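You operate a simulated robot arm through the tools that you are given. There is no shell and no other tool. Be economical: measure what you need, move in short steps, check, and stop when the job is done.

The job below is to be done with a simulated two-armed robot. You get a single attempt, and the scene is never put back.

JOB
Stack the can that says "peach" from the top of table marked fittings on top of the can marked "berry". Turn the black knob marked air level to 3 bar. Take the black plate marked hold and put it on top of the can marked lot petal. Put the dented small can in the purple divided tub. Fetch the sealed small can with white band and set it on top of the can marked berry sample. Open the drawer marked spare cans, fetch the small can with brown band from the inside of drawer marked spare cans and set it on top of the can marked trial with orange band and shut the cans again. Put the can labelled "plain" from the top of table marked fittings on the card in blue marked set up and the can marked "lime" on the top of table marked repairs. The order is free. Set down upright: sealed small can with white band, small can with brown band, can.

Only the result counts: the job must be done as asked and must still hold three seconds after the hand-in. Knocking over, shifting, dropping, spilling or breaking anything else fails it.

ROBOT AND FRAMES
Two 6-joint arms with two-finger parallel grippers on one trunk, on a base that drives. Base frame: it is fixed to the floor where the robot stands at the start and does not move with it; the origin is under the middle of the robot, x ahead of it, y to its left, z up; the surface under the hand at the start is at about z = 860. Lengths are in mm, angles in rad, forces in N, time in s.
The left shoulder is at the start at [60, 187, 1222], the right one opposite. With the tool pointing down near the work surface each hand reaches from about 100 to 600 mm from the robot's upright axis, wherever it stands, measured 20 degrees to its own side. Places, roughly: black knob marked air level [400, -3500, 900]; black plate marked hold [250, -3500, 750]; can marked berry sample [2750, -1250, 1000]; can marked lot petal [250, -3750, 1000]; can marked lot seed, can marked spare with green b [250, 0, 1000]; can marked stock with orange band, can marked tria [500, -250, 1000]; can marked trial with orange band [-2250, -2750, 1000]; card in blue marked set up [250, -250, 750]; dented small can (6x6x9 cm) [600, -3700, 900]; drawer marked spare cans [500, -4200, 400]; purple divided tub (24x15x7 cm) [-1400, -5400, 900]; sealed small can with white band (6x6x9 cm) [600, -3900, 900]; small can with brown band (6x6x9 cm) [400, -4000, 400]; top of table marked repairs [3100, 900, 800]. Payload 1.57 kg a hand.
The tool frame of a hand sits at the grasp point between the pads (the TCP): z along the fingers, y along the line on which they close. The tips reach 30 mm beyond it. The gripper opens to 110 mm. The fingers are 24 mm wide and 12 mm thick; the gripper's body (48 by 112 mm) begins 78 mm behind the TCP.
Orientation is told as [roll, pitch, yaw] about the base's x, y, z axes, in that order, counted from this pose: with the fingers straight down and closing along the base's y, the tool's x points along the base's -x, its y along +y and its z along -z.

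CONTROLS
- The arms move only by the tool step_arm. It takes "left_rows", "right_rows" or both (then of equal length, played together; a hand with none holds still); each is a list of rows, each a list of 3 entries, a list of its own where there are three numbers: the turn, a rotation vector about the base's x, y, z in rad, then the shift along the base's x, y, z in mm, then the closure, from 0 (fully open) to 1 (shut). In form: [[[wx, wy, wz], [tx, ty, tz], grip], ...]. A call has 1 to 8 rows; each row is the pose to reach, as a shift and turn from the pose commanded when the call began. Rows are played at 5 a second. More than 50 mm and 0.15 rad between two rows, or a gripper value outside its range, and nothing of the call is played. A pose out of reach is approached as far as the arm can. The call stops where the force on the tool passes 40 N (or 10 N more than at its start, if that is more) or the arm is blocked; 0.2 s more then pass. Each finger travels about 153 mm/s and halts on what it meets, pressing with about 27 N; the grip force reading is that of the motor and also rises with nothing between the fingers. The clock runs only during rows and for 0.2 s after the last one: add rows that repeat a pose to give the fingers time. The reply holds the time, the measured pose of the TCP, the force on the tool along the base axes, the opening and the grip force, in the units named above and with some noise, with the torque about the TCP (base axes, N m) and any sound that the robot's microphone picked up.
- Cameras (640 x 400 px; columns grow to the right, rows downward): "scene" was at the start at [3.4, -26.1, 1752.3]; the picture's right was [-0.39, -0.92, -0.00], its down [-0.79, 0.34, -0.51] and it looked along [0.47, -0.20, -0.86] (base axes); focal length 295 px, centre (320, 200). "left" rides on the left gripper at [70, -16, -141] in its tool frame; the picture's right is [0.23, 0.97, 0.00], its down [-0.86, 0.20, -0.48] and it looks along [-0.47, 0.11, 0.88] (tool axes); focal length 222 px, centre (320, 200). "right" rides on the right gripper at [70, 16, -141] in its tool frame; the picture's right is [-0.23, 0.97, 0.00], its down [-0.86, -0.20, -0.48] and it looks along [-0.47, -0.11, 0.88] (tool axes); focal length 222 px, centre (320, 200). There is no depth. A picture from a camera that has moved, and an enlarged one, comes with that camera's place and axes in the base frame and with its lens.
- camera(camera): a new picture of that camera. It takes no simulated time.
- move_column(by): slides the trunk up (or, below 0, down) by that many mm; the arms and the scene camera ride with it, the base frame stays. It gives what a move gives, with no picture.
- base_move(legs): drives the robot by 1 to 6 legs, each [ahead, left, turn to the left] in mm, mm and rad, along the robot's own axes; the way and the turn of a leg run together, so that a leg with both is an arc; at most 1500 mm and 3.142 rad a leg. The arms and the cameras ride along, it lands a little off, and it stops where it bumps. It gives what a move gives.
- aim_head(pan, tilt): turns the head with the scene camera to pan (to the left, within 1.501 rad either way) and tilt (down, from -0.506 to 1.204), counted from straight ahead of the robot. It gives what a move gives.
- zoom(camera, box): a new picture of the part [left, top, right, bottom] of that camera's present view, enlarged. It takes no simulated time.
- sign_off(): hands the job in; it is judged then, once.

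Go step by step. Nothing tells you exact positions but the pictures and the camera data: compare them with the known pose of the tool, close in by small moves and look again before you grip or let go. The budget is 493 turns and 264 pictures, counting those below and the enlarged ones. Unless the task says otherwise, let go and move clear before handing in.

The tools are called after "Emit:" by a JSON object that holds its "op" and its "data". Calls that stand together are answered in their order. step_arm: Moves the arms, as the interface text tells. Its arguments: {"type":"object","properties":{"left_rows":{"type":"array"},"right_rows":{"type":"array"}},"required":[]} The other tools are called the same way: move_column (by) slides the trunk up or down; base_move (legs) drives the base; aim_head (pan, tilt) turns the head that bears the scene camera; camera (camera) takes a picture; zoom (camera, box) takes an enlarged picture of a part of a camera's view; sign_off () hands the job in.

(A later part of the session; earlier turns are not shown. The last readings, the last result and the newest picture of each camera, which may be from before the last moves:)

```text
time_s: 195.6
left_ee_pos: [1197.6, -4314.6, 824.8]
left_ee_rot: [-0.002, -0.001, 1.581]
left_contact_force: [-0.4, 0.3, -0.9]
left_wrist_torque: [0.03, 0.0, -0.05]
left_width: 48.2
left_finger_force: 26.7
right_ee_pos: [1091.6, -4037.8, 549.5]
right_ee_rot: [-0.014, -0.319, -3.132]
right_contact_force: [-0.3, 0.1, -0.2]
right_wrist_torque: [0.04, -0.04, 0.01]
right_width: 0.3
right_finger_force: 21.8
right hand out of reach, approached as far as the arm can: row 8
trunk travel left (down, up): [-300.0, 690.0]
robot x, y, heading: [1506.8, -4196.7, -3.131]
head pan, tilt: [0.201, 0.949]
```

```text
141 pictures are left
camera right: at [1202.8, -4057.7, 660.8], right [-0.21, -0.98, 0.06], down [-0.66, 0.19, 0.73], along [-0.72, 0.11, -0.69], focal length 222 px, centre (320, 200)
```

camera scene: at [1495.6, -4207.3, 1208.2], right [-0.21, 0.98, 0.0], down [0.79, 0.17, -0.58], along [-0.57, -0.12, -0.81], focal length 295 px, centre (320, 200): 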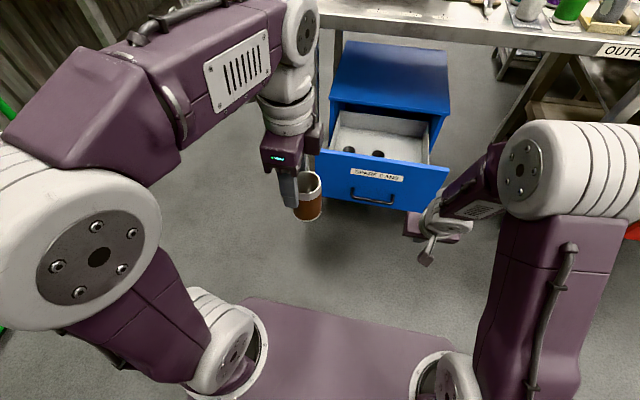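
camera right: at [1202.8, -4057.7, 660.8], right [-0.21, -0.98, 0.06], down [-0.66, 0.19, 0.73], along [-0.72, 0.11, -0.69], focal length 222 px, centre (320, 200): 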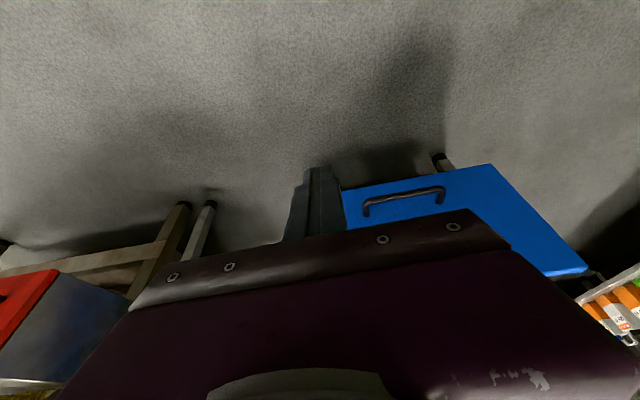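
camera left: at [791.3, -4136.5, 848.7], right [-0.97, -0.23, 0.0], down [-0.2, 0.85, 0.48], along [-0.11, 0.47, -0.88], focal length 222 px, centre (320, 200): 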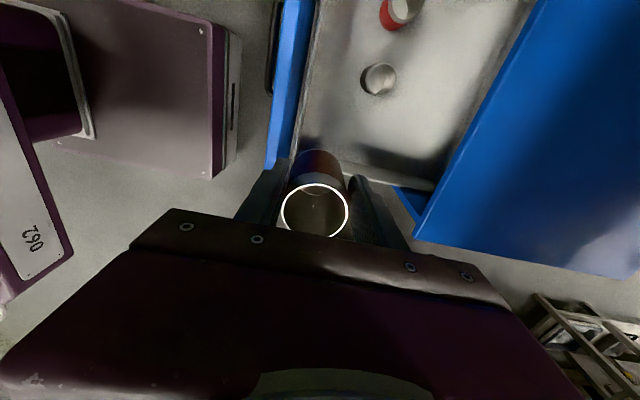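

Emit:
{"op": "move_column", "data": {"by": -120}}

Emit:
{"op": "step_arm", "data": {"right_rows": [[[0, 0, 0], [-10, -10, 30], 1], [[0, 0, 0], [-30, -20, 60], 1], [[0, 0, 0], [-60, -30, 70], 1], [[0, 0, 0], [-90, -40, 70], 1]]}}

Emit:
{"op": "base_move", "data": {"legs": [[150, 0, 0]]}}

Emit:
{"op": "camera", "data": {"camera": "scene"}}

```text
time_s: 197.1
left_ee_pos: [1197.9, -4313.5, 705.4]
left_ee_rot: [-0.003, 0.0, 1.582]
left_contact_force: [-0.8, 0.2, -0.5]
left_wrist_torque: [0.02, 0.01, -0.02]
left_width: 48.0
left_finger_force: 26.6
right_ee_pos: [1091.4, -4038.4, 429.0]
right_ee_rot: [-0.017, -0.32, -3.129]
right_contact_force: [0.3, 0.5, 0.6]
right_wrist_torque: [0.04, -0.01, 0.02]
right_width: 0.0
right_finger_force: 21.6
trunk travel left (down, up): [-180.0, 810.0]
robot x, y, heading: [1504.2, -4194.8, -3.126]
head pan, tilt: [0.201, 0.949]
```

```text
time_s: 198.1
left_ee_pos: [1198.7, -4314.0, 704.9]
left_ee_rot: [-0.002, 0.0, 1.58]
left_contact_force: [-0.3, 0.5, -0.9]
left_wrist_torque: [0.02, 0.0, -0.02]
left_width: 48.0
left_finger_force: 27.1
right_ee_pos: [1002.4, -4076.4, 499.6]
right_ee_rot: [-0.019, -0.319, -3.13]
right_contact_force: [0.2, -0.4, 1.1]
right_wrist_torque: [0.04, -0.02, 0.0]
right_width: 0.0
right_finger_force: 21.3
right hand out of reach, approached as far as the arm can: row 1
trunk travel left (down, up): [-180.0, 810.0]
robot x, y, heading: [1505.1, -4195.4, -3.127]
head pan, tilt: [0.201, 0.949]
```

```text
time_s: 199.5
left_ee_pos: [1043.5, -4316.1, 704.1]
left_ee_rot: [-0.002, 0.0, 1.579]
left_contact_force: [-0.3, -0.2, -0.3]
left_wrist_torque: [-0.02, 0.0, -0.03]
left_width: 48.0
left_finger_force: 27.0
right_ee_pos: [849.4, -4074.7, 499.6]
right_ee_rot: [-0.017, -0.319, -3.132]
right_contact_force: [-0.2, 0.4, 0.1]
right_wrist_torque: [0.02, -0.03, 0.0]
right_width: 0.0
right_finger_force: 21.4
trunk travel left (down, up): [-180.0, 810.0]
robot x, y, heading: [1352.2, -4192.9, -3.133]
head pan, tilt: [0.201, 0.949]
```

```text
140 pictures are left
camera scene: at [1341.5, -4208.7, 1088.2], right [-0.21, 0.98, 0.0], down [0.8, 0.17, -0.58], along [-0.57, -0.12, -0.81], focal length 295 px, centre (320, 200)
```

scene: 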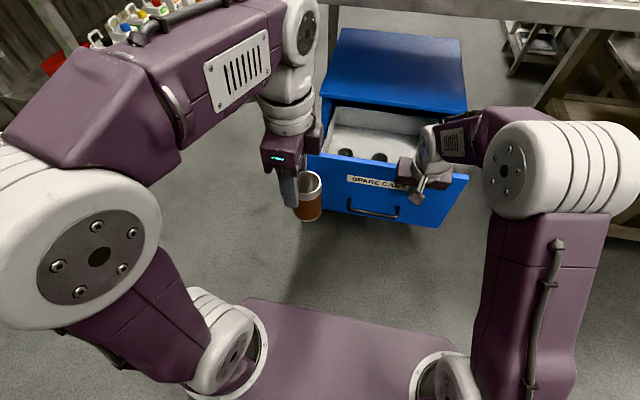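

Fingers are at the panel. Push forward.

Emit:
{"op": "base_move", "data": {"legs": [[150, 0, 0]]}}

Emit:
{"op": "camera", "data": {"camera": "scene"}}

```text
time_s: 200.9
left_ee_pos: [892.6, -4317.9, 705.4]
left_ee_rot: [-0.002, 0.001, 1.581]
left_contact_force: [-0.2, 0.2, -0.9]
left_wrist_torque: [-0.02, -0.02, -0.02]
left_width: 47.9
left_finger_force: 27.3
right_ee_pos: [699.3, -4077.7, 499.6]
right_ee_rot: [-0.017, -0.319, -3.132]
right_contact_force: [-0.1, 0.2, -0.3]
right_wrist_torque: [-0.04, -0.02, -0.04]
right_width: 0.0
right_finger_force: 21.1
trunk travel left (down, up): [-180.0, 810.0]
robot x, y, heading: [1203.1, -4192.6, -3.127]
head pan, tilt: [0.201, 0.949]
```

```text
139 pictures are left
camera scene: at [1191.0, -4210.3, 1088.2], right [-0.21, 0.98, 0.0], down [0.8, 0.17, -0.58], along [-0.57, -0.12, -0.81], focal length 295 px, centre (320, 200)
```

scene: 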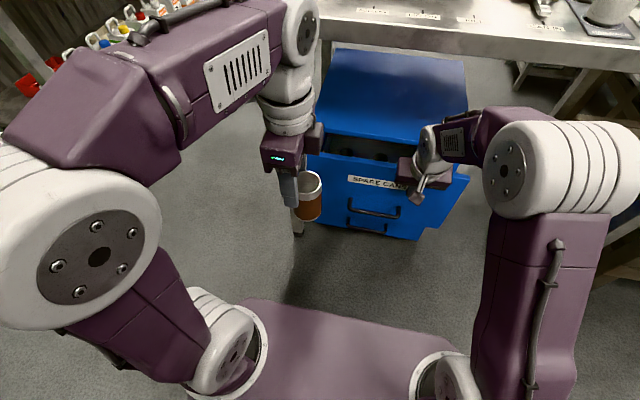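

Emit:
{"op": "base_move", "data": {"legs": [[100, 0, 0]]}}

Emit:
{"op": "camera", "data": {"camera": "scene"}}

```text
time_s: 202.2
left_ee_pos: [792.8, -4317.2, 705.6]
left_ee_rot: [-0.001, 0.001, 1.579]
left_contact_force: [-0.2, -0.3, 0.3]
left_wrist_torque: [-0.02, 0.0, 0.01]
left_width: 48.0
left_finger_force: 27.0
right_ee_pos: [606.9, -4078.1, 495.6]
right_ee_rot: [-0.019, -0.292, -3.133]
right_contact_force: [2.8, -0.5, 1.9]
right_wrist_torque: [-0.02, -0.04, 0.0]
right_width: 0.1
right_finger_force: 21.5
trunk travel left (down, up): [-180.0, 810.0]
robot x, y, heading: [1099.7, -4196.9, -3.133]
head pan, tilt: [0.201, 0.949]
stopped in leg 1: the force on the tool passed its limit at 55 N (the readings are from after the stop); the commanded pose is now the measured one
```

```text
138 pictures are left
camera scene: at [1091.5, -4211.4, 1088.1], right [-0.21, 0.98, 0.0], down [0.8, 0.17, -0.58], along [-0.57, -0.12, -0.81], focal length 295 px, centre (320, 200)
```

scene: 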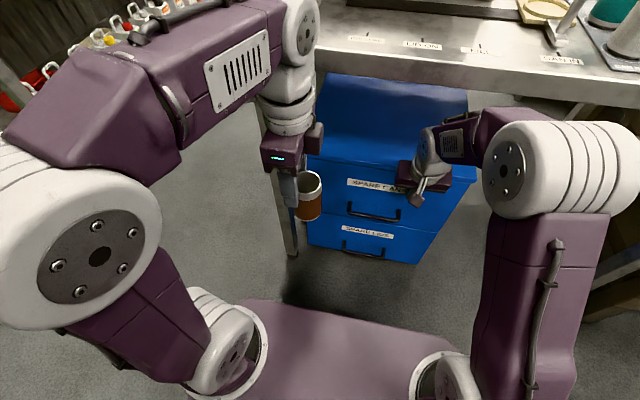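

Emit:
{"op": "zoom", "data": {"camera": "scene", "box": [290, 120, 490, 270]}}

Emit:
{"op": "camera", "data": {"camera": "right"}}

```text
2.67 times, centred on (390, 195) of scene
camera zoom: at [1091.5, -4211.4, 1088.1], right [-0.21, 0.98, 0.0], down [0.8, 0.17, -0.58], along [-0.57, -0.12, -0.81], focal length 787 px, centre (133, 213)
```

zoom: 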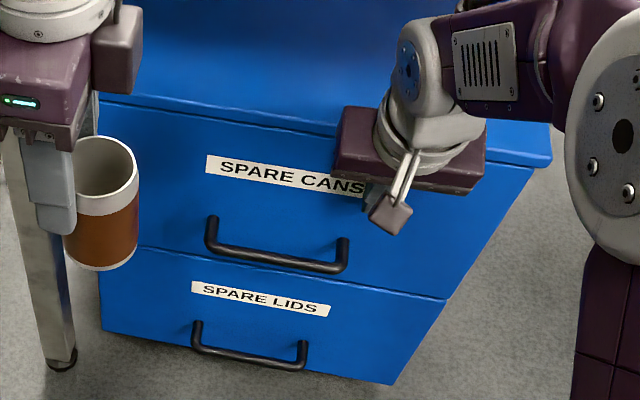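

```text
136 pictures are left
camera right: at [714.6, -4098.9, 610.0], right [-0.22, -0.98, 0.05], down [-0.68, 0.18, 0.71], along [-0.7, 0.12, -0.7], focal length 222 px, centre (320, 200)
```

right: 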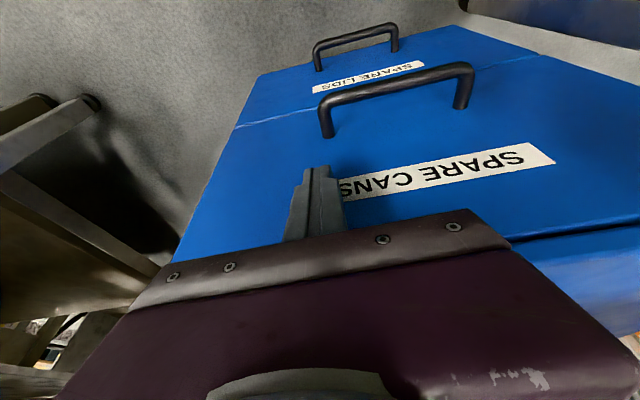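

Drawer is shut. Back away, raise the trunk, and reset the right hand to vertical and open.

Emit:
{"op": "base_move", "data": {"legs": [[-350, 0, 0]]}}

Emit:
{"op": "move_column", "data": {"by": 400}}

Emit:
{"op": "move_column", "data": {"by": 270}}

Emit:
{"op": "step_arm", "data": {"right_rows": [[[0, -0.1, 0], [30, 30, 20], 0.6], [[0, -0.2, 0], [60, 55, 40], 0.2], [[0, -0.3, 0], [95, 75, 60], 0], [[0, -0.3, 0], [130, 95, 80], 0], [[0, -0.3, 0], [165, 110, 100], 0], [[0, -0.3, 0], [200, 120, 110], 0]]}}

Emit:
{"op": "base_move", "data": {"legs": [[0, -430, 0], [330, 0, 0]]}}

Emit:
{"op": "aim_head", "data": {"pan": 0, "tilt": 0.9}}

Emit:
{"op": "camera", "data": {"camera": "scene"}}

```text
time_s: 204.4
left_ee_pos: [1142.9, -4314.6, 705.3]
left_ee_rot: [-0.002, 0.0, 1.576]
left_contact_force: [-0.3, -0.2, 0.0]
left_wrist_torque: [0.0, -0.03, -0.03]
left_width: 47.8
left_finger_force: 27.3
right_ee_pos: [957.9, -4075.4, 495.8]
right_ee_rot: [-0.02, -0.295, -3.136]
right_contact_force: [-0.5, 0.3, 0.2]
right_wrist_torque: [-0.01, -0.01, -0.02]
right_width: 0.1
right_finger_force: 21.5
trunk travel left (down, up): [-180.0, 810.0]
robot x, y, heading: [1451.1, -4195.3, -3.133]
head pan, tilt: [0.201, 0.949]
```

```text
time_s: 208.3
left_ee_pos: [1143.1, -4315.0, 1104.8]
left_ee_rot: [-0.002, -0.001, 1.575]
left_contact_force: [0.6, -0.3, 0.2]
left_wrist_torque: [0.01, 0.02, 0.0]
left_width: 47.4
left_finger_force: 27.0
right_ee_pos: [957.3, -4074.5, 896.2]
right_ee_rot: [-0.022, -0.295, -3.135]
right_contact_force: [-0.8, 0.6, 0.5]
right_wrist_torque: [0.02, 0.0, -0.02]
right_width: 0.0
right_finger_force: 21.5
trunk travel left (down, up): [-580.0, 410.0]
robot x, y, heading: [1450.2, -4191.1, -3.134]
head pan, tilt: [0.201, 0.949]
```

```text
time_s: 211.0
left_ee_pos: [1143.8, -4314.3, 1374.8]
left_ee_rot: [-0.001, 0.0, 1.577]
left_contact_force: [0.1, -0.6, 0.4]
left_wrist_torque: [-0.02, -0.02, 0.0]
left_width: 47.1
left_finger_force: 26.6
right_ee_pos: [957.3, -4074.0, 1165.2]
right_ee_rot: [-0.021, -0.295, -3.137]
right_contact_force: [-0.7, -0.2, 0.7]
right_wrist_torque: [0.0, -0.01, 0.02]
right_width: 0.1
right_finger_force: 21.2
trunk travel left (down, up): [-850.0, 140.0]
robot x, y, heading: [1447.5, -4194.3, -3.132]
head pan, tilt: [0.201, 0.949]
```

```text
time_s: 212.4
left_ee_pos: [1143.6, -4314.2, 1375.0]
left_ee_rot: [-0.001, 0.001, 1.576]
left_contact_force: [-0.9, 0.4, -0.5]
left_wrist_torque: [0.01, 0.01, 0.01]
left_width: 47.5
left_finger_force: 26.8
right_ee_pos: [1157.9, -3954.7, 1277.3]
right_ee_rot: [-0.019, 0.004, -3.134]
right_contact_force: [-0.1, -0.2, 0.5]
right_wrist_torque: [-0.01, 0.04, -0.02]
right_width: 109.9
right_finger_force: 0.0
trunk travel left (down, up): [-850.0, 140.0]
robot x, y, heading: [1452.9, -4190.0, -3.133]
head pan, tilt: [0.201, 0.949]
```

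```text
time_s: 216.8
left_ee_pos: [806.6, -3877.2, 1376.3]
left_ee_rot: [0.001, -0.001, 1.563]
left_contact_force: [1.6, 0.9, 0.8]
left_wrist_torque: [0.0, 0.05, -0.01]
left_width: 47.0
left_finger_force: 26.8
right_ee_pos: [826.7, -3519.0, 1276.3]
right_ee_rot: [-0.018, 0.005, 3.132]
right_contact_force: [0.1, -0.8, -0.7]
right_wrist_torque: [0.01, 0.03, -0.01]
right_width: 110.0
right_finger_force: 0.2
trunk travel left (down, up): [-850.0, 140.0]
robot x, y, heading: [1116.2, -3764.2, 3.134]
head pan, tilt: [0.201, 0.949]
```

```text
time_s: 217.6
left_ee_pos: [804.7, -3878.4, 1376.0]
left_ee_rot: [-0.001, -0.001, 1.563]
left_contact_force: [-0.5, -0.1, -1.0]
left_wrist_torque: [-0.01, -0.02, 0.02]
left_width: 46.7
left_finger_force: 27.1
right_ee_pos: [823.7, -3519.7, 1276.3]
right_ee_rot: [-0.02, 0.005, 3.133]
right_contact_force: [0.3, 0.2, 0.3]
right_wrist_torque: [0.01, 0.0, -0.02]
right_width: 110.1
right_finger_force: 0.0
trunk travel left (down, up): [-850.0, 140.0]
robot x, y, heading: [1115.8, -3761.0, 3.13]
head pan, tilt: [0.0, 0.901]
```

```text
135 pictures are left
camera scene: at [1101.3, -3762.1, 1761.8], right [0.01, 1.0, 0.0], down [0.78, -0.01, -0.62], along [-0.62, 0.0, -0.78], focal length 295 px, centre (320, 200)
```

scene: 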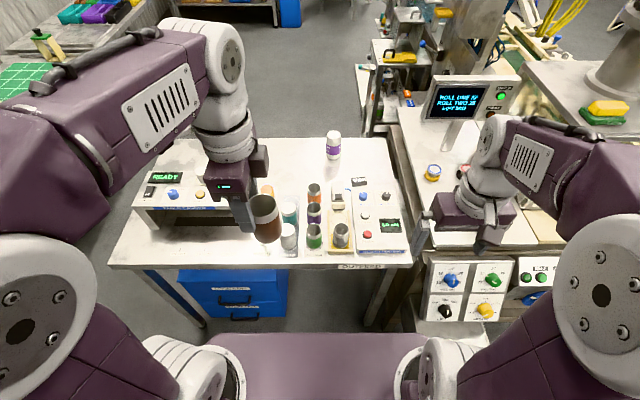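

The left grip width is slowly shrinking (48.8→46.7 mm); check whether the brown can is slipping.

Emit:
{"op": "camera", "data": {"camera": "left"}}

Emit:
{"op": "zoom", "data": {"camera": "scene", "box": [190, 130, 340, 270]}}

```text
134 pictures are left
camera left: at [821.0, -3949.1, 1516.4], right [-0.98, -0.22, 0.0], down [-0.19, 0.86, 0.48], along [-0.1, 0.47, -0.88], focal length 222 px, centre (320, 200)
```

left: 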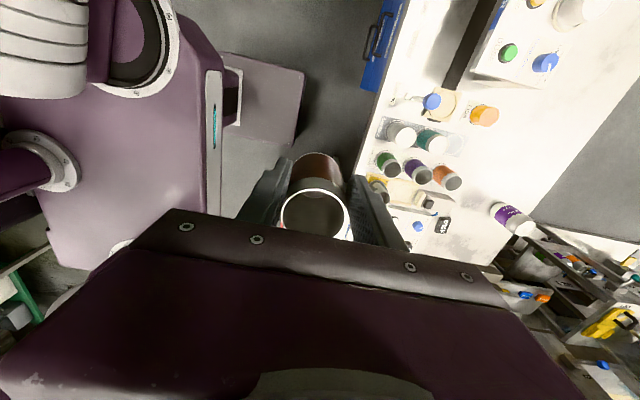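

```text
2.86 times, centred on (265, 200) of scene
camera zoom: at [1101.3, -3762.1, 1761.8], right [0.01, 1.0, 0.0], down [0.78, -0.01, -0.62], along [-0.62, 0.0, -0.78], focal length 844 px, centre (477, 200)
```

zoom: 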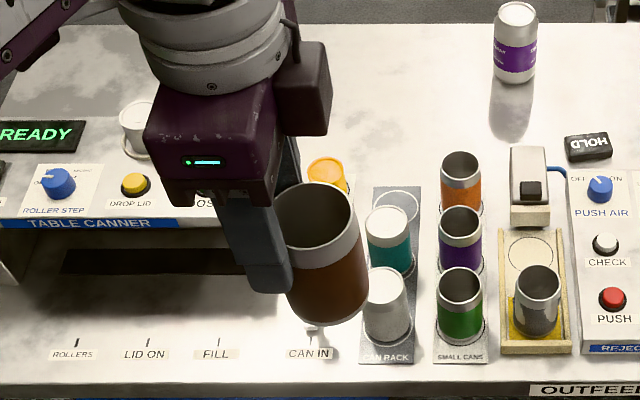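

The can isn't slipping but may be yielding to the squeeze; relax the grip command a bit.

Emit:
{"op": "step_arm", "data": {"left_rows": [[[0, 0, 0], [0, 0, 0], 0.62], [[0, 0, 0], [0, 0, 0], 0.62]]}}

Emit:
{"op": "step_arm", "data": {"left_rows": [[[0, 0, 0], [0, 0, 0], 0.59], [[0, 0, 0], [0, 0, 0], 0.59]]}}

```text
time_s: 218.2
left_ee_pos: [805.3, -3877.8, 1375.7]
left_ee_rot: [0.0, 0.0, 1.561]
left_contact_force: [0.1, -1.2, 0.1]
left_wrist_torque: [0.0, 0.0, -0.03]
left_width: 47.0
left_finger_force: 27.4
right_ee_pos: [823.8, -3517.5, 1276.2]
right_ee_rot: [-0.019, 0.006, 3.133]
right_contact_force: [-0.8, 0.6, -0.1]
right_wrist_torque: [-0.01, -0.01, 0.02]
right_width: 110.4
right_finger_force: 0.1
trunk travel left (down, up): [-850.0, 140.0]
robot x, y, heading: [1116.7, -3760.5, 3.126]
head pan, tilt: [0.0, 0.901]
```

```text
time_s: 218.8
left_ee_pos: [805.2, -3878.3, 1375.1]
left_ee_rot: [0.0, 0.0, 1.562]
left_contact_force: [-0.1, -1.1, 0.0]
left_wrist_torque: [-0.01, -0.03, 0.0]
left_width: 46.9
left_finger_force: 26.8
right_ee_pos: [823.0, -3517.5, 1275.4]
right_ee_rot: [-0.019, 0.006, 3.134]
right_contact_force: [0.2, 0.0, 0.1]
right_wrist_torque: [-0.02, 0.01, 0.0]
right_width: 110.1
right_finger_force: 0.1
trunk travel left (down, up): [-850.0, 140.0]
robot x, y, heading: [1118.0, -3762.3, 3.139]
head pan, tilt: [0.0, 0.901]
```

Emit:
{"op": "step_arm", "data": {"left_rows": [[[0, 0, 0], [0, 0, 0], 0.58], [[0, 0, 0], [0, 0, 0], 0.58]]}}

```text
time_s: 219.4
left_ee_pos: [806.4, -3878.1, 1375.2]
left_ee_rot: [-0.002, 0.0, 1.561]
left_contact_force: [-0.2, 0.8, 0.0]
left_wrist_torque: [0.02, -0.02, -0.01]
left_width: 47.6
left_finger_force: 1.1
right_ee_pos: [823.9, -3518.8, 1276.6]
right_ee_rot: [-0.018, 0.004, 3.133]
right_contact_force: [-0.8, -0.2, 0.1]
right_wrist_torque: [0.0, -0.03, 0.02]
right_width: 110.0
right_finger_force: 0.1
trunk travel left (down, up): [-850.0, 140.0]
robot x, y, heading: [1117.2, -3761.2, 3.137]
head pan, tilt: [0.0, 0.901]
```

Emit:
{"op": "step_arm", "data": {"left_rows": [[[0, 0, 0], [0, 0, 0], 0.585], [[0, 0, 0], [0, 0, 0], 0.585]]}}

Emit:
{"op": "camera", "data": {"camera": "left"}}

```text
time_s: 220.0
left_ee_pos: [805.2, -3878.4, 1374.6]
left_ee_rot: [-0.001, 0.001, 1.561]
left_contact_force: [-0.9, 0.3, -0.2]
left_wrist_torque: [-0.01, 0.0, 0.03]
left_width: 46.6
left_finger_force: 27.5
right_ee_pos: [824.6, -3518.9, 1276.3]
right_ee_rot: [-0.02, 0.004, 3.133]
right_contact_force: [-0.1, 0.3, -0.4]
right_wrist_torque: [0.01, 0.02, -0.02]
right_width: 109.9
right_finger_force: 0.0
trunk travel left (down, up): [-850.0, 140.0]
robot x, y, heading: [1116.4, -3762.1, 3.137]
head pan, tilt: [0.0, 0.901]
```

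```text
132 pictures are left
camera left: at [821.1, -3949.1, 1516.5], right [-0.98, -0.22, 0.0], down [-0.19, 0.86, 0.48], along [-0.1, 0.47, -0.88], focal length 222 px, centre (320, 200)
```

left: 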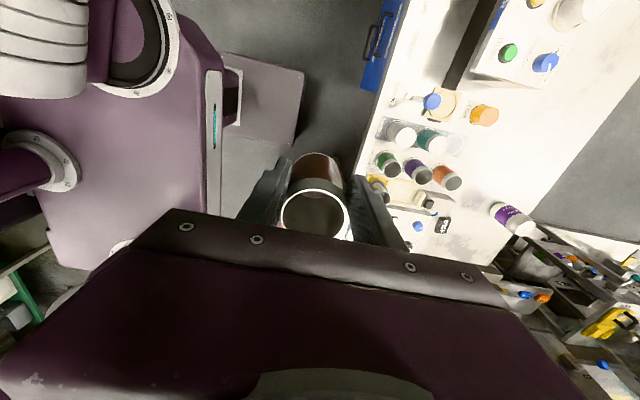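

The can is steady in the grip. Move in and locate the dented can.

Emit:
{"op": "base_move", "data": {"legs": [[180, 0, 0]]}}

Emit:
{"op": "camera", "data": {"camera": "right"}}

Emit:
{"op": "zoom", "data": {"camera": "scene", "box": [280, 150, 440, 310]}}

```text
time_s: 221.5
left_ee_pos: [629.3, -3876.0, 1376.4]
left_ee_rot: [0.001, 0.0, 1.563]
left_contact_force: [0.4, -0.3, -0.8]
left_wrist_torque: [-0.01, 0.08, 0.0]
left_width: 45.6
left_finger_force: 0.0
right_ee_pos: [647.4, -3517.4, 1278.1]
right_ee_rot: [-0.019, 0.002, 3.134]
right_contact_force: [-0.3, -0.3, -0.5]
right_wrist_torque: [-0.01, 0.05, -0.03]
right_width: 109.7
right_finger_force: 0.0
trunk travel left (down, up): [-850.0, 140.0]
robot x, y, heading: [936.5, -3761.4, 3.139]
head pan, tilt: [0.0, 0.901]
```

```text
131 pictures are left
camera right: at [716.5, -3539.0, 1418.6], right [-0.23, -0.97, -0.02], down [-0.85, 0.2, 0.48], along [-0.46, 0.13, -0.88], focal length 222 px, centre (320, 200)
```

right: 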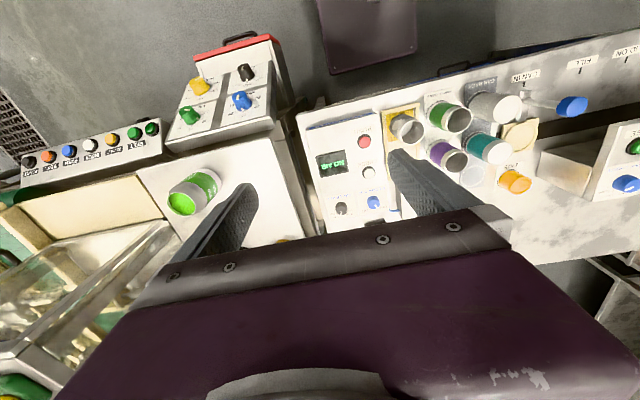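

```text
2.50 times, centred on (360, 230) of scene
camera zoom: at [926.7, -3760.8, 1761.9], right [0.01, 1.0, 0.0], down [0.78, 0.0, -0.62], along [-0.62, 0.0, -0.78], focal length 738 px, centre (220, 125)
```

zoom: 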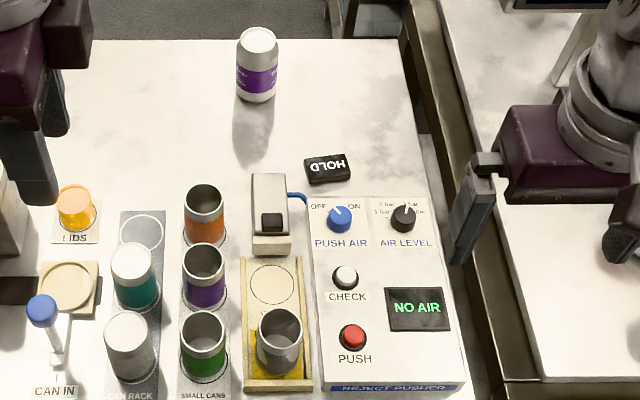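

The left grip now reads no force; check the can and tighten at once.

Emit:
{"op": "step_arm", "data": {"left_rows": [[[0, 0, 0], [0, 0, 0], 0.75], [[0, 0, 0], [0, 0, 0], 0.75]]}}

Emit:
{"op": "camera", "data": {"camera": "left"}}

```text
time_s: 222.1
left_ee_pos: [626.9, -3876.9, 1376.3]
left_ee_rot: [0.001, -0.002, 1.563]
left_contact_force: [0.7, -0.2, 0.0]
left_wrist_torque: [-0.02, 0.05, -0.04]
left_width: 27.7
left_finger_force: 0.0
right_ee_pos: [645.1, -3517.5, 1278.1]
right_ee_rot: [-0.02, 0.004, 3.135]
right_contact_force: [0.0, -0.8, 0.0]
right_wrist_torque: [-0.05, 0.0, 0.02]
right_width: 109.9
right_finger_force: 0.0
trunk travel left (down, up): [-850.0, 140.0]
robot x, y, heading: [934.6, -3758.8, 3.137]
head pan, tilt: [0.0, 0.901]
```

```text
129 pictures are left
camera left: at [643.4, -3948.1, 1517.1], right [-0.98, -0.22, 0.0], down [-0.19, 0.86, 0.48], along [-0.11, 0.47, -0.88], focal length 222 px, centre (320, 200)
```

left: 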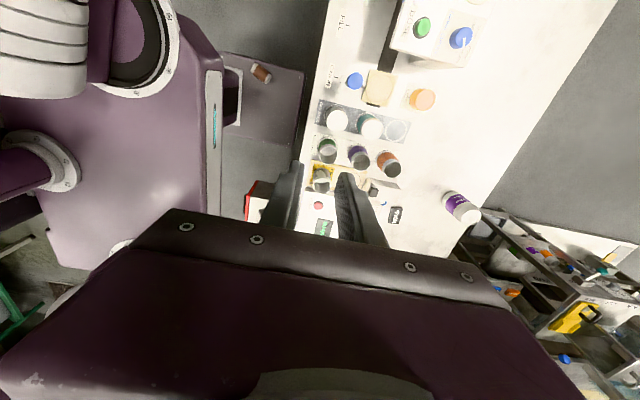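

The brown can slipped out and lies on my own base plate. I must not drive; look down to locate it.

Emit:
{"op": "aim_head", "data": {"pan": 0.3, "tilt": 1.2}}

Emit:
{"op": "camera", "data": {"camera": "scene"}}

Emit:
{"op": "zoom", "data": {"camera": "left", "box": [210, 40, 330, 120]}}

```text
time_s: 222.9
left_ee_pos: [625.6, -3877.6, 1375.1]
left_ee_rot: [0.0, -0.001, 1.564]
left_contact_force: [0.1, 0.8, 0.1]
left_wrist_torque: [0.02, 0.03, 0.03]
left_width: 27.5
left_finger_force: 0.1
right_ee_pos: [643.2, -3517.7, 1277.0]
right_ee_rot: [-0.021, 0.004, 3.135]
right_contact_force: [0.4, 0.1, 0.1]
right_wrist_torque: [0.01, -0.03, 0.0]
right_width: 109.9
right_finger_force: 0.0
trunk travel left (down, up): [-850.0, 140.0]
robot x, y, heading: [937.1, -3759.0, 3.137]
head pan, tilt: [0.3, 1.201]
```

```text
128 pictures are left
camera scene: at [942.8, -3777.4, 1742.1], right [-0.29, 0.96, 0.0], down [0.89, 0.27, -0.36], along [-0.35, -0.1, -0.93], focal length 295 px, centre (320, 200)
```

scene: 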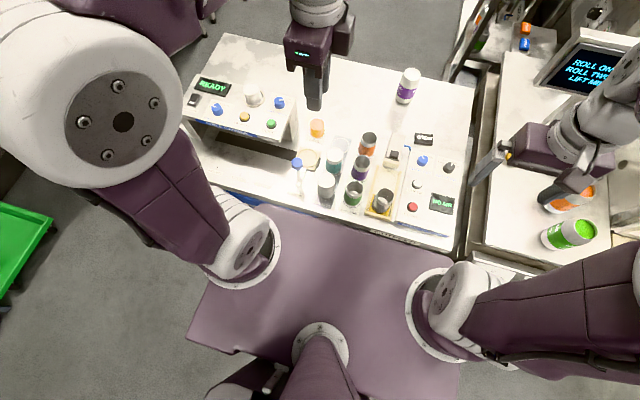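

```text
5.00 times, centred on (270, 80) of left
camera zoom: at [640.9, -3948.1, 1516.5], right [-0.98, -0.22, 0.0], down [-0.19, 0.86, 0.48], along [-0.1, 0.47, -0.88], focal length 1111 px, centre (570, 800)
```

zoom: 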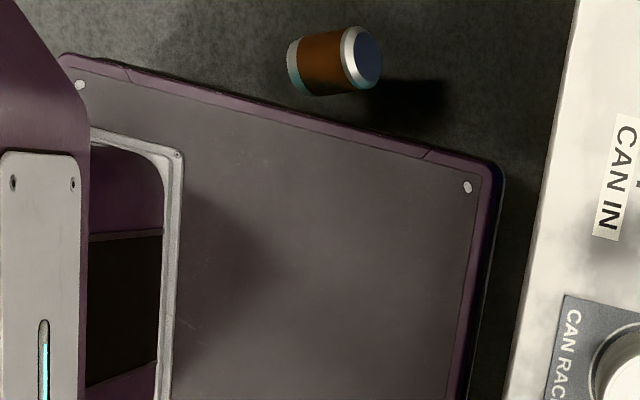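

The can lies on the floor just left of my base at ≈[932,-4018], open end toward -x. I sidestep right, back away, then look from above.

Emit:
{"op": "base_move", "data": {"legs": [[0, -60, 0], [-480, 0, 0]]}}

Emit:
{"op": "aim_head", "data": {"pan": 0.3, "tilt": 1.0}}

Emit:
{"op": "step_arm", "data": {"left_rows": [[[0, 0, 0.14], [0, -10, 0], 0], [[0, 0, 0.28], [0, -20, 0], 0], [[0, 0, 0.42], [0, -30, 0], 0], [[0, 0, 0.56], [0, -40, 0], 0], [[0, 0, 0.7], [0, -50, 0], 0], [[0, 0, 0.84], [0, -60, 0], 0], [[0, 0, 0.98], [0, -70, 0], 0], [[0, 0, 1.12], [0, -80, 0], 0]]}}

Emit:
{"op": "step_arm", "data": {"left_rows": [[[0, 0, 0.14], [0, -10, 0], 0], [[0, 0, 0.28], [0, -20, 0], 0], [[0, 0, 0.42], [0, -30, 0], 0], [[0, 0, 0.451], [0, -35, 0], 0]]}}

Emit:
{"op": "camera", "data": {"camera": "scene"}}

Emit:
{"op": "camera", "data": {"camera": "left"}}

```text
time_s: 226.3
left_ee_pos: [1098.4, -3818.9, 1373.3]
left_ee_rot: [-0.002, 0.0, 1.557]
left_contact_force: [-0.5, 0.2, 0.0]
left_wrist_torque: [-0.01, -0.01, 0.0]
left_width: 27.3
left_finger_force: 0.0
right_ee_pos: [1120.4, -3458.8, 1277.5]
right_ee_rot: [-0.018, 0.007, 3.125]
right_contact_force: [-0.4, -0.3, -0.1]
right_wrist_torque: [0.01, -0.02, -0.01]
right_width: 110.2
right_finger_force: 0.0
trunk travel left (down, up): [-850.0, 140.0]
robot x, y, heading: [1410.4, -3710.0, 3.131]
head pan, tilt: [0.3, 1.201]
```

```text
time_s: 227.0
left_ee_pos: [1101.5, -3819.3, 1374.9]
left_ee_rot: [0.0, 0.0, 1.555]
left_contact_force: [-0.1, 0.8, 0.0]
left_wrist_torque: [0.03, 0.0, 0.04]
left_width: 27.5
left_finger_force: 0.0
right_ee_pos: [1123.3, -3459.8, 1277.0]
right_ee_rot: [-0.022, 0.003, 3.127]
right_contact_force: [0.0, -0.7, 0.1]
right_wrist_torque: [-0.02, -0.01, 0.02]
right_width: 110.0
right_finger_force: 0.0
trunk travel left (down, up): [-850.0, 140.0]
robot x, y, heading: [1413.7, -3705.6, 3.127]
head pan, tilt: [0.3, 1.0]
```

```text
time_s: 228.8
left_ee_pos: [1101.0, -3898.5, 1375.8]
left_ee_rot: [-0.002, 0.001, 2.678]
left_contact_force: [-0.4, 0.0, 0.6]
left_wrist_torque: [0.0, -0.06, -0.02]
left_width: 109.8
left_finger_force: 0.0
right_ee_pos: [1122.9, -3458.7, 1277.6]
right_ee_rot: [-0.019, 0.006, 3.125]
right_contact_force: [-0.6, 0.5, -0.4]
right_wrist_torque: [-0.01, -0.04, 0.0]
right_width: 110.2
right_finger_force: 0.1
trunk travel left (down, up): [-850.0, 140.0]
robot x, y, heading: [1413.1, -3705.9, 3.133]
head pan, tilt: [0.3, 1.0]
```

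```text
time_s: 229.8
left_ee_pos: [1100.7, -3934.7, 1375.7]
left_ee_rot: [0.0, 0.001, 3.129]
left_contact_force: [0.8, -0.3, 0.0]
left_wrist_torque: [-0.04, 0.01, -0.01]
left_width: 110.0
left_finger_force: 0.1
right_ee_pos: [1122.7, -3460.7, 1277.2]
right_ee_rot: [-0.019, 0.006, 3.124]
right_contact_force: [-0.7, -0.6, 0.1]
right_wrist_torque: [-0.01, 0.01, 0.0]
right_width: 110.4
right_finger_force: 0.1
trunk travel left (down, up): [-850.0, 140.0]
robot x, y, heading: [1414.8, -3705.8, 3.128]
head pan, tilt: [0.3, 1.0]
```

```text
126 pictures are left
camera scene: at [1407.0, -3725.7, 1754.6], right [-0.28, 0.96, 0.0], down [0.81, 0.24, -0.54], along [-0.52, -0.15, -0.84], focal length 295 px, centre (320, 200)
```

scene: 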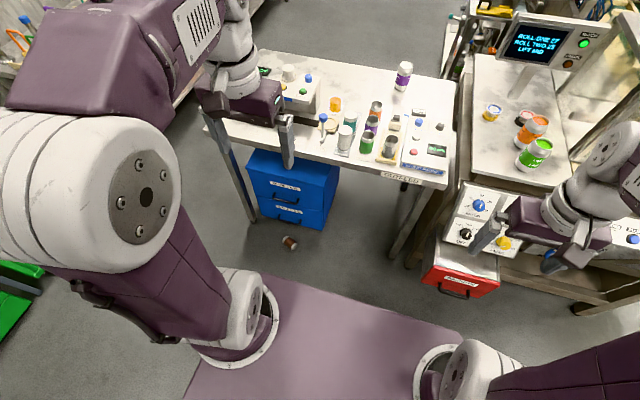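

```text
125 pictures are left
camera left: at [1170.9, -3919.2, 1516.3], right [0.21, -0.98, 0.0], down [-0.86, -0.19, 0.48], along [-0.47, -0.1, -0.88], focal length 222 px, centre (320, 200)
```

left: 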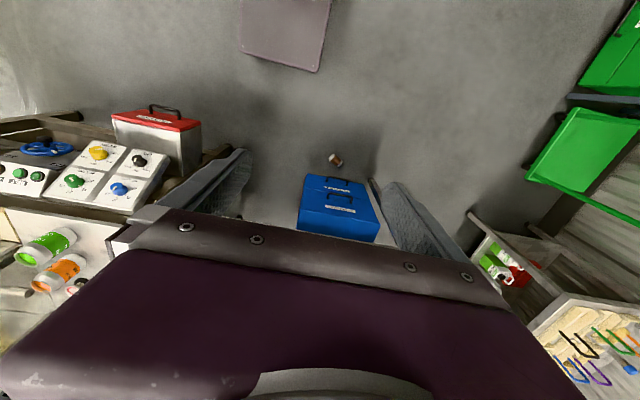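

Emit:
{"op": "move_column", "data": {"by": -400}}

Emit:
{"op": "move_column", "data": {"by": -400}}

Emit:
{"op": "base_move", "data": {"legs": [[0, 230, 0]]}}

Emit:
{"op": "aim_head", "data": {"pan": 0.2, "tilt": 0.8}}

Emit:
{"op": "camera", "data": {"camera": "left"}}

Emit:
{"op": "camera", "data": {"camera": "scene"}}

```text
time_s: 233.7
left_ee_pos: [1100.8, -3932.9, 975.3]
left_ee_rot: [0.001, 0.0, 3.126]
left_contact_force: [0.5, -0.1, 0.0]
left_wrist_torque: [-0.01, 0.01, 0.0]
left_width: 109.8
left_finger_force: 0.0
right_ee_pos: [1122.8, -3458.9, 876.8]
right_ee_rot: [-0.02, 0.006, 3.127]
right_contact_force: [0.0, 0.0, -0.6]
right_wrist_torque: [0.03, -0.02, 0.01]
right_width: 110.1
right_finger_force: 0.0
trunk travel left (down, up): [-450.0, 540.0]
robot x, y, heading: [1414.2, -3710.9, 3.128]
head pan, tilt: [0.3, 1.0]
```

```text
time_s: 237.5
left_ee_pos: [1100.5, -3932.9, 575.6]
left_ee_rot: [-0.001, 0.0, 3.126]
left_contact_force: [0.4, 0.1, 0.4]
left_wrist_torque: [0.0, 0.01, -0.05]
left_width: 110.0
left_finger_force: 0.0
right_ee_pos: [1123.2, -3459.4, 476.5]
right_ee_rot: [-0.019, 0.005, 3.125]
right_contact_force: [-0.2, 0.5, 1.1]
right_wrist_torque: [0.03, -0.03, -0.01]
right_width: 110.1
right_finger_force: 0.0
trunk travel left (down, up): [-50.0, 940.0]
robot x, y, heading: [1413.0, -3703.1, 3.12]
head pan, tilt: [0.3, 1.0]
```

```text
time_s: 239.2
left_ee_pos: [1099.1, -4167.2, 575.5]
left_ee_rot: [0.0, 0.0, 3.127]
left_contact_force: [1.0, 0.4, 0.8]
left_wrist_torque: [-0.04, -0.04, -0.05]
left_width: 110.0
left_finger_force: 0.1
right_ee_pos: [1119.5, -3693.5, 476.4]
right_ee_rot: [-0.019, 0.007, 3.127]
right_contact_force: [0.4, -0.2, -0.2]
right_wrist_torque: [-0.04, 0.03, 0.02]
right_width: 109.9
right_finger_force: 0.0
trunk travel left (down, up): [-50.0, 940.0]
robot x, y, heading: [1411.4, -3937.0, 3.134]
head pan, tilt: [0.3, 1.0]
```

```text
time_s: 239.9
left_ee_pos: [1098.8, -4167.2, 574.8]
left_ee_rot: [0.0, 0.001, 3.128]
left_contact_force: [0.1, -0.3, -0.5]
left_wrist_torque: [0.0, -0.02, 0.01]
left_width: 110.1
left_finger_force: 0.1
right_ee_pos: [1119.7, -3693.2, 476.7]
right_ee_rot: [-0.018, 0.005, 3.129]
right_contact_force: [0.3, 0.6, 0.4]
right_wrist_torque: [-0.02, -0.01, 0.0]
right_width: 110.0
right_finger_force: 0.1
trunk travel left (down, up): [-50.0, 940.0]
robot x, y, heading: [1411.8, -3939.6, 3.133]
head pan, tilt: [0.201, 0.799]
```

```text
124 pictures are left
camera left: at [1168.3, -4152.7, 716.4], right [0.21, -0.98, 0.0], down [-0.86, -0.19, 0.48], along [-0.47, -0.1, -0.88], focal length 222 px, centre (320, 200)
```

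left: 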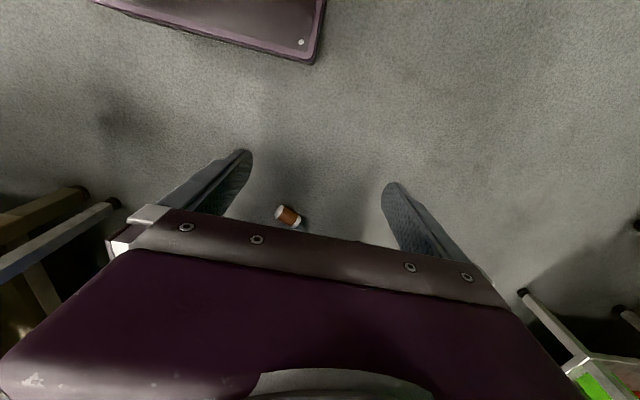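

```text
123 pictures are left
camera scene: at [1391.5, -3954.0, 969.7], right [-0.19, 0.98, 0.0], down [0.7, 0.13, -0.7], along [-0.68, -0.13, -0.72], focal length 295 px, centre (320, 200)
```

scene: 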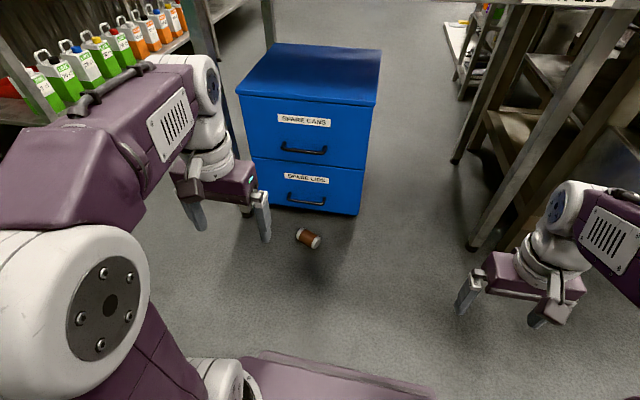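

Emit:
{"op": "zoom", "data": {"camera": "scene", "box": [285, 220, 335, 256]}}

Emit:
{"op": "zoom", "data": {"camera": "left", "box": [265, 195, 315, 235]}}

```text
11.11 times, centred on (310, 238) of scene
camera zoom: at [1391.5, -3954.0, 969.7], right [-0.19, 0.98, 0.0], down [0.7, 0.13, -0.7], along [-0.68, -0.13, -0.72], focal length 3281 px, centre (431, -222)
```

zoom: 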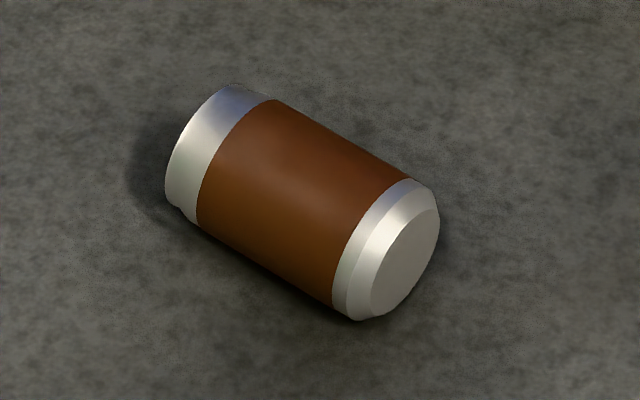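

```text
10.00 times, centred on (290, 215) of left
camera zoom: at [1168.3, -4152.7, 716.4], right [0.21, -0.98, 0.0], down [-0.86, -0.19, 0.48], along [-0.47, -0.1, -0.88], focal length 2221 px, centre (620, 50)
```

zoom: 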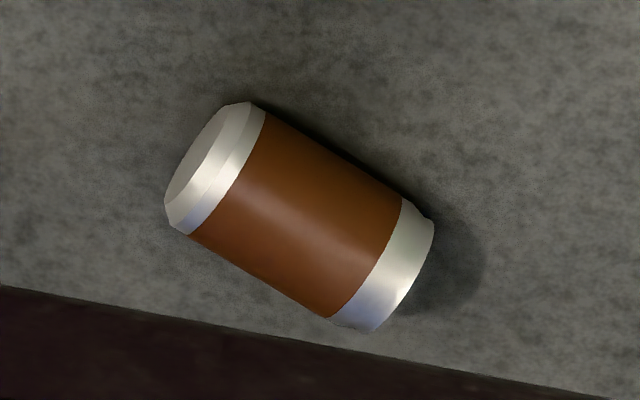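

Can at ≈[710,-4130,25], axis pointing (top) ≈(-0.37,-0.93). I drive closer, and yaw the left hand +1.2 rad so its forward side faces the can's top; after lifting I can tip it upright by pitching the hand.

Emit:
{"op": "base_move", "data": {"legs": [[260, 0, 0]]}}

Emit:
{"op": "step_arm", "data": {"left_rows": [[[0, 0, 0.14], [-10, 5, -20], 0], [[0, 0, 0.28], [-20, 9, -40], 0], [[0, 0, 0.42], [-30, 14, -60], 0], [[0, 0, 0.56], [-40, 18, -80], 0], [[0, 0, 0.7], [-50, 23, -100], 0], [[0, 0, 0.84], [-60, 27, -120], 0], [[0, 0, 0.98], [-70, 32, -140], 0], [[0, 0, 1.12], [-80, 37, -160], 0]]}}

Emit:
{"op": "step_arm", "data": {"left_rows": [[[0, 0, 0.088], [-20, 0, -30], 0], [[0, 0, 0.088], [-40, 0, -60], 0], [[0, 0, 0.088], [-50, 0, -100], 0]]}}

Emit:
{"op": "camera", "data": {"camera": "left"}}

Emit:
{"op": "camera", "data": {"camera": "scene"}}

```text
time_s: 241.8
left_ee_pos: [841.2, -4159.5, 575.3]
left_ee_rot: [0.0, -0.001, 3.123]
left_contact_force: [-0.4, 0.2, -0.2]
left_wrist_torque: [-0.04, -0.01, 0.01]
left_width: 110.2
left_finger_force: 0.1
right_ee_pos: [866.6, -3685.4, 476.4]
right_ee_rot: [-0.02, 0.006, 3.121]
right_contact_force: [-0.7, 0.4, 0.6]
right_wrist_torque: [0.02, -0.05, 0.02]
right_width: 109.9
right_finger_force: 0.2
trunk travel left (down, up): [-50.0, 940.0]
robot x, y, heading: [1155.4, -3934.0, 3.121]
head pan, tilt: [0.201, 0.799]
```

```text
time_s: 243.6
left_ee_pos: [761.3, -4121.4, 414.1]
left_ee_rot: [0.0, 0.0, -2.041]
left_contact_force: [1.0, -0.2, -0.5]
left_wrist_torque: [0.04, 0.02, 0.0]
left_width: 109.9
left_finger_force: 0.0
right_ee_pos: [865.6, -3685.2, 477.0]
right_ee_rot: [-0.018, 0.007, 3.12]
right_contact_force: [0.1, 0.4, -0.4]
right_wrist_torque: [-0.04, -0.01, -0.02]
right_width: 109.9
right_finger_force: 0.1
trunk travel left (down, up): [-50.0, 940.0]
robot x, y, heading: [1152.6, -3935.6, 3.12]
head pan, tilt: [0.201, 0.799]
```

```text
time_s: 244.4
left_ee_pos: [711.4, -4121.6, 315.3]
left_ee_rot: [-0.001, 0.001, -1.953]
left_contact_force: [0.6, -0.2, 0.4]
left_wrist_torque: [0.02, -0.02, 0.01]
left_width: 110.1
left_finger_force: 0.0
right_ee_pos: [866.4, -3686.2, 477.3]
right_ee_rot: [-0.02, 0.007, 3.12]
right_contact_force: [-0.8, 0.8, 0.6]
right_wrist_torque: [-0.02, -0.01, -0.01]
right_width: 109.9
right_finger_force: 0.1
trunk travel left (down, up): [-50.0, 940.0]
robot x, y, heading: [1155.3, -3932.1, 3.123]
head pan, tilt: [0.201, 0.799]
```

```text
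120 pictures are left
camera left: at [722.5, -4052.1, 456.3], right [0.99, -0.15, 0.0], down [-0.13, -0.87, 0.48], along [-0.07, -0.47, -0.88], focal length 222 px, centre (320, 200)
```

left: 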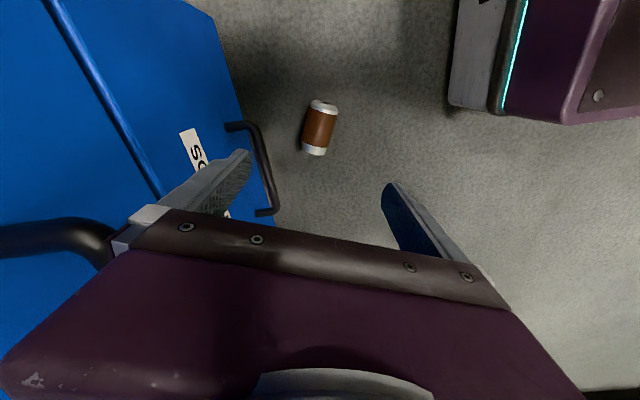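

```text
119 pictures are left
camera scene: at [1136.4, -3949.6, 969.8], right [-0.18, 0.98, 0.0], down [0.71, 0.13, -0.7], along [-0.69, -0.13, -0.72], focal length 295 px, centre (320, 200)
```

scene: 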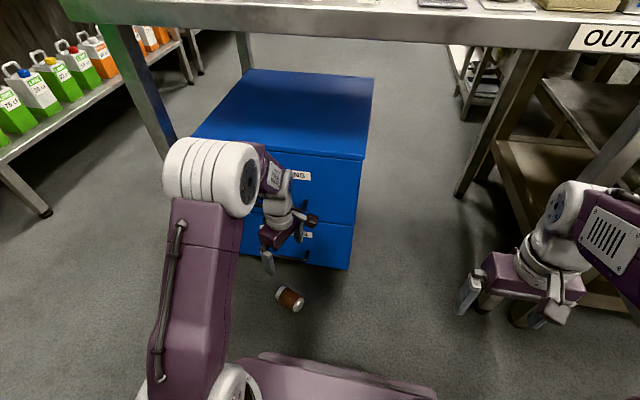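

Aligned. Descend to the floor can and grip it firmly mid-body.

Emit:
{"op": "step_arm", "data": {"left_rows": [[[0, 0, 0], [0, -2, -45], 0], [[0, 0, 0], [0, -4, -90], 0], [[0, 0, 0], [0, -6, -135], 0], [[0, 0, 0], [0, -8, -180], 0], [[0, 0, 0], [0, -9, -220], 0]]}}

Emit:
{"op": "camera", "data": {"camera": "left"}}

```text
time_s: 245.6
left_ee_pos: [711.7, -4131.7, 94.4]
left_ee_rot: [-0.003, -0.001, -1.954]
left_contact_force: [0.5, -0.5, 0.5]
left_wrist_torque: [0.02, 0.0, -0.01]
left_width: 109.9
left_finger_force: 0.0
right_ee_pos: [865.0, -3686.3, 477.2]
right_ee_rot: [-0.019, 0.006, 3.121]
right_contact_force: [-0.4, -0.8, 0.3]
right_wrist_torque: [0.0, 0.0, -0.04]
right_width: 110.0
right_finger_force: 0.1
trunk travel left (down, up): [-50.0, 940.0]
robot x, y, heading: [1154.8, -3931.1, 3.12]
head pan, tilt: [0.201, 0.799]
```

```text
118 pictures are left
camera left: at [722.8, -4061.4, 235.3], right [0.99, -0.15, 0.0], down [-0.13, -0.87, 0.48], along [-0.08, -0.47, -0.88], focal length 222 px, centre (320, 200)
```

left: 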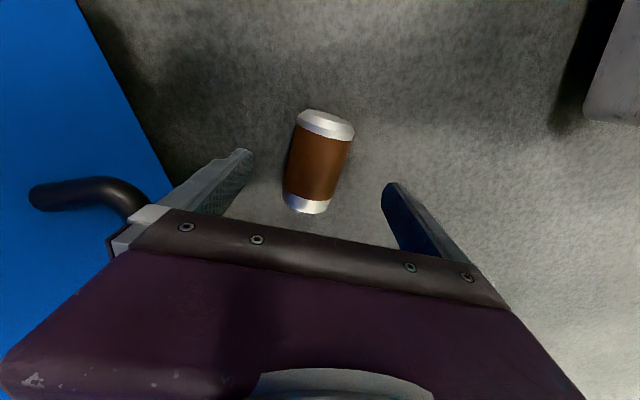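

Emit:
{"op": "step_arm", "data": {"left_rows": [[[0, 0, 0], [0, 0, -35], 0], [[0, 0, 0], [0, 0, -58], 0], [[0, 0, 0], [0, 0, -58], 0.4], [[0, 0, 0], [0, 0, -58], 0.7], [[0, 0, 0], [0, 0, -58], 0.8], [[0, 0, 0], [0, 0, -58], 0.8]]}}

Emit:
{"op": "camera", "data": {"camera": "left"}}

```text
time_s: 247.0
left_ee_pos: [712.6, -4130.4, 37.0]
left_ee_rot: [0.001, -0.001, -1.954]
left_contact_force: [-0.5, -1.0, 0.3]
left_wrist_torque: [-0.02, 0.02, 0.01]
left_width: 50.6
left_finger_force: 27.2
right_ee_pos: [866.6, -3685.7, 477.5]
right_ee_rot: [-0.019, 0.006, 3.121]
right_contact_force: [-0.5, 0.2, 0.5]
right_wrist_torque: [0.0, -0.01, 0.01]
right_width: 109.9
right_finger_force: 0.0
trunk travel left (down, up): [-50.0, 940.0]
robot x, y, heading: [1160.2, -3932.6, 3.118]
head pan, tilt: [0.201, 0.799]
```

```text
117 pictures are left
camera left: at [723.7, -4061.2, 178.6], right [0.99, -0.15, 0.0], down [-0.13, -0.87, 0.48], along [-0.07, -0.47, -0.88], focal length 222 px, centre (320, 200)
```

left: 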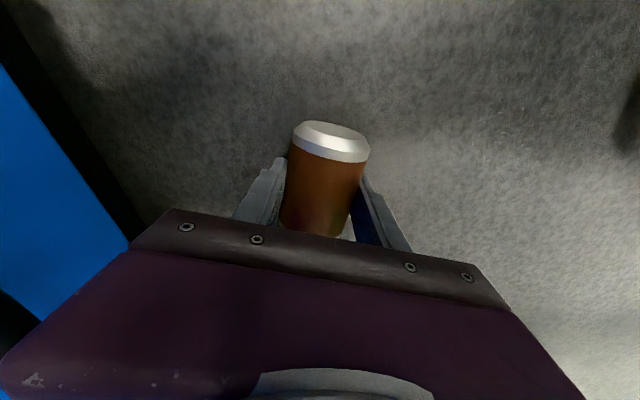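

Gripped at 50.6 mm (true body diameter). Lift and yaw back.

Emit:
{"op": "step_arm", "data": {"left_rows": [[[0, 0, 0], [0, 0, 20], 0.85], [[0, 0, 0], [0, 0, 60], 0.85], [[0, 0, 0], [10, 0, 105], 0.85], [[0, 0, 0], [30, 0, 150], 0.85], [[0, 0, 0], [50, 0, 195], 0.85], [[0, 0, 0], [70, 0, 240], 0.85], [[0, 0, 0], [90, 0, 285], 0.85], [[0, 0, 0], [110, -10, 330], 0.85]]}}

Emit:
{"op": "base_move", "data": {"legs": [[-300, 0, 0]]}}

Emit:
{"op": "step_arm", "data": {"left_rows": [[[0, 0, -0.14], [0, -5, 5], 0.85], [[0, 0, -0.28], [0, -10, 10], 0.85], [[0, 0, -0.42], [0, -15, 15], 0.85], [[0, 0, -0.56], [0, -20, 20], 0.85], [[0, 0, -0.7], [0, -25, 25], 0.85], [[0, 0, -0.84], [0, -30, 30], 0.85], [[0, 0, -0.98], [0, -35, 35], 0.85], [[0, 0, -1.12], [0, -40, 40], 0.85]]}}

Emit:
{"op": "step_arm", "data": {"left_rows": [[[0, 0, -0.06], [0, 0, 0], 0.85]]}}

Emit:
{"op": "camera", "data": {"camera": "left"}}

```text
refused: row 8 steps farther than a row can; nothing moved
```

```text
time_s: 249.0
left_ee_pos: [1013.3, -4136.4, 37.3]
left_ee_rot: [0.001, 0.0, -1.959]
left_contact_force: [0.1, 0.0, 0.8]
left_wrist_torque: [-0.03, 0.0, -0.01]
left_width: 50.8
left_finger_force: 26.5
right_ee_pos: [1168.2, -3691.3, 477.1]
right_ee_rot: [-0.02, 0.004, 3.116]
right_contact_force: [-0.6, 0.3, -0.4]
right_wrist_torque: [0.02, -0.01, 0.0]
right_width: 109.9
right_finger_force: 0.0
trunk travel left (down, up): [-50.0, 940.0]
robot x, y, heading: [1457.3, -3942.6, 3.113]
head pan, tilt: [0.201, 0.799]
```

```text
time_s: 250.8
left_ee_pos: [1013.0, -4177.0, 77.8]
left_ee_rot: [0.0, 0.0, -3.081]
left_contact_force: [0.5, -0.3, -0.1]
left_wrist_torque: [0.02, 0.0, 0.04]
left_width: 50.3
left_finger_force: 27.1
right_ee_pos: [1167.8, -3692.5, 477.2]
right_ee_rot: [-0.019, 0.005, 3.118]
right_contact_force: [0.2, -0.4, -0.5]
right_wrist_torque: [0.02, -0.01, 0.0]
right_width: 109.8
right_finger_force: 0.0
trunk travel left (down, up): [-50.0, 940.0]
robot x, y, heading: [1457.7, -3940.9, 3.115]
head pan, tilt: [0.201, 0.799]
```

```text
time_s: 251.2
left_ee_pos: [1011.9, -4177.1, 77.2]
left_ee_rot: [0.001, 0.001, -3.139]
left_contact_force: [-0.7, 0.5, 1.2]
left_wrist_torque: [0.01, -0.01, -0.01]
left_width: 50.4
left_finger_force: 27.0
right_ee_pos: [1168.3, -3692.4, 477.6]
right_ee_rot: [-0.019, 0.007, 3.117]
right_contact_force: [0.6, 0.4, -0.2]
right_wrist_torque: [0.02, 0.0, 0.01]
right_width: 110.1
right_finger_force: 0.0
trunk travel left (down, up): [-50.0, 940.0]
robot x, y, heading: [1457.2, -3941.5, 3.12]
head pan, tilt: [0.201, 0.799]
```

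```text
116 pictures are left
camera left: at [1082.5, -4160.6, 218.6], right [0.23, -0.97, 0.0], down [-0.85, -0.2, 0.48], along [-0.47, -0.11, -0.88], focal length 222 px, centre (320, 200)
```

left: 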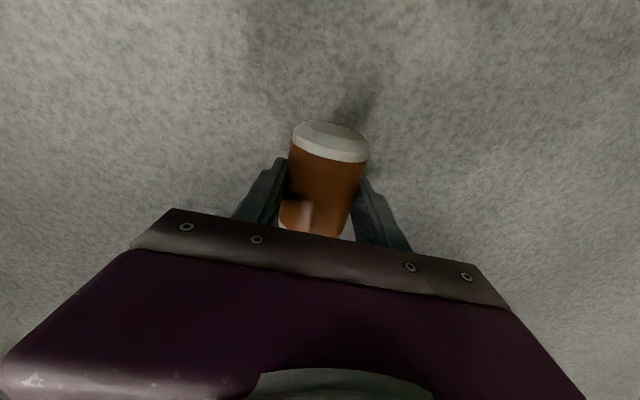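

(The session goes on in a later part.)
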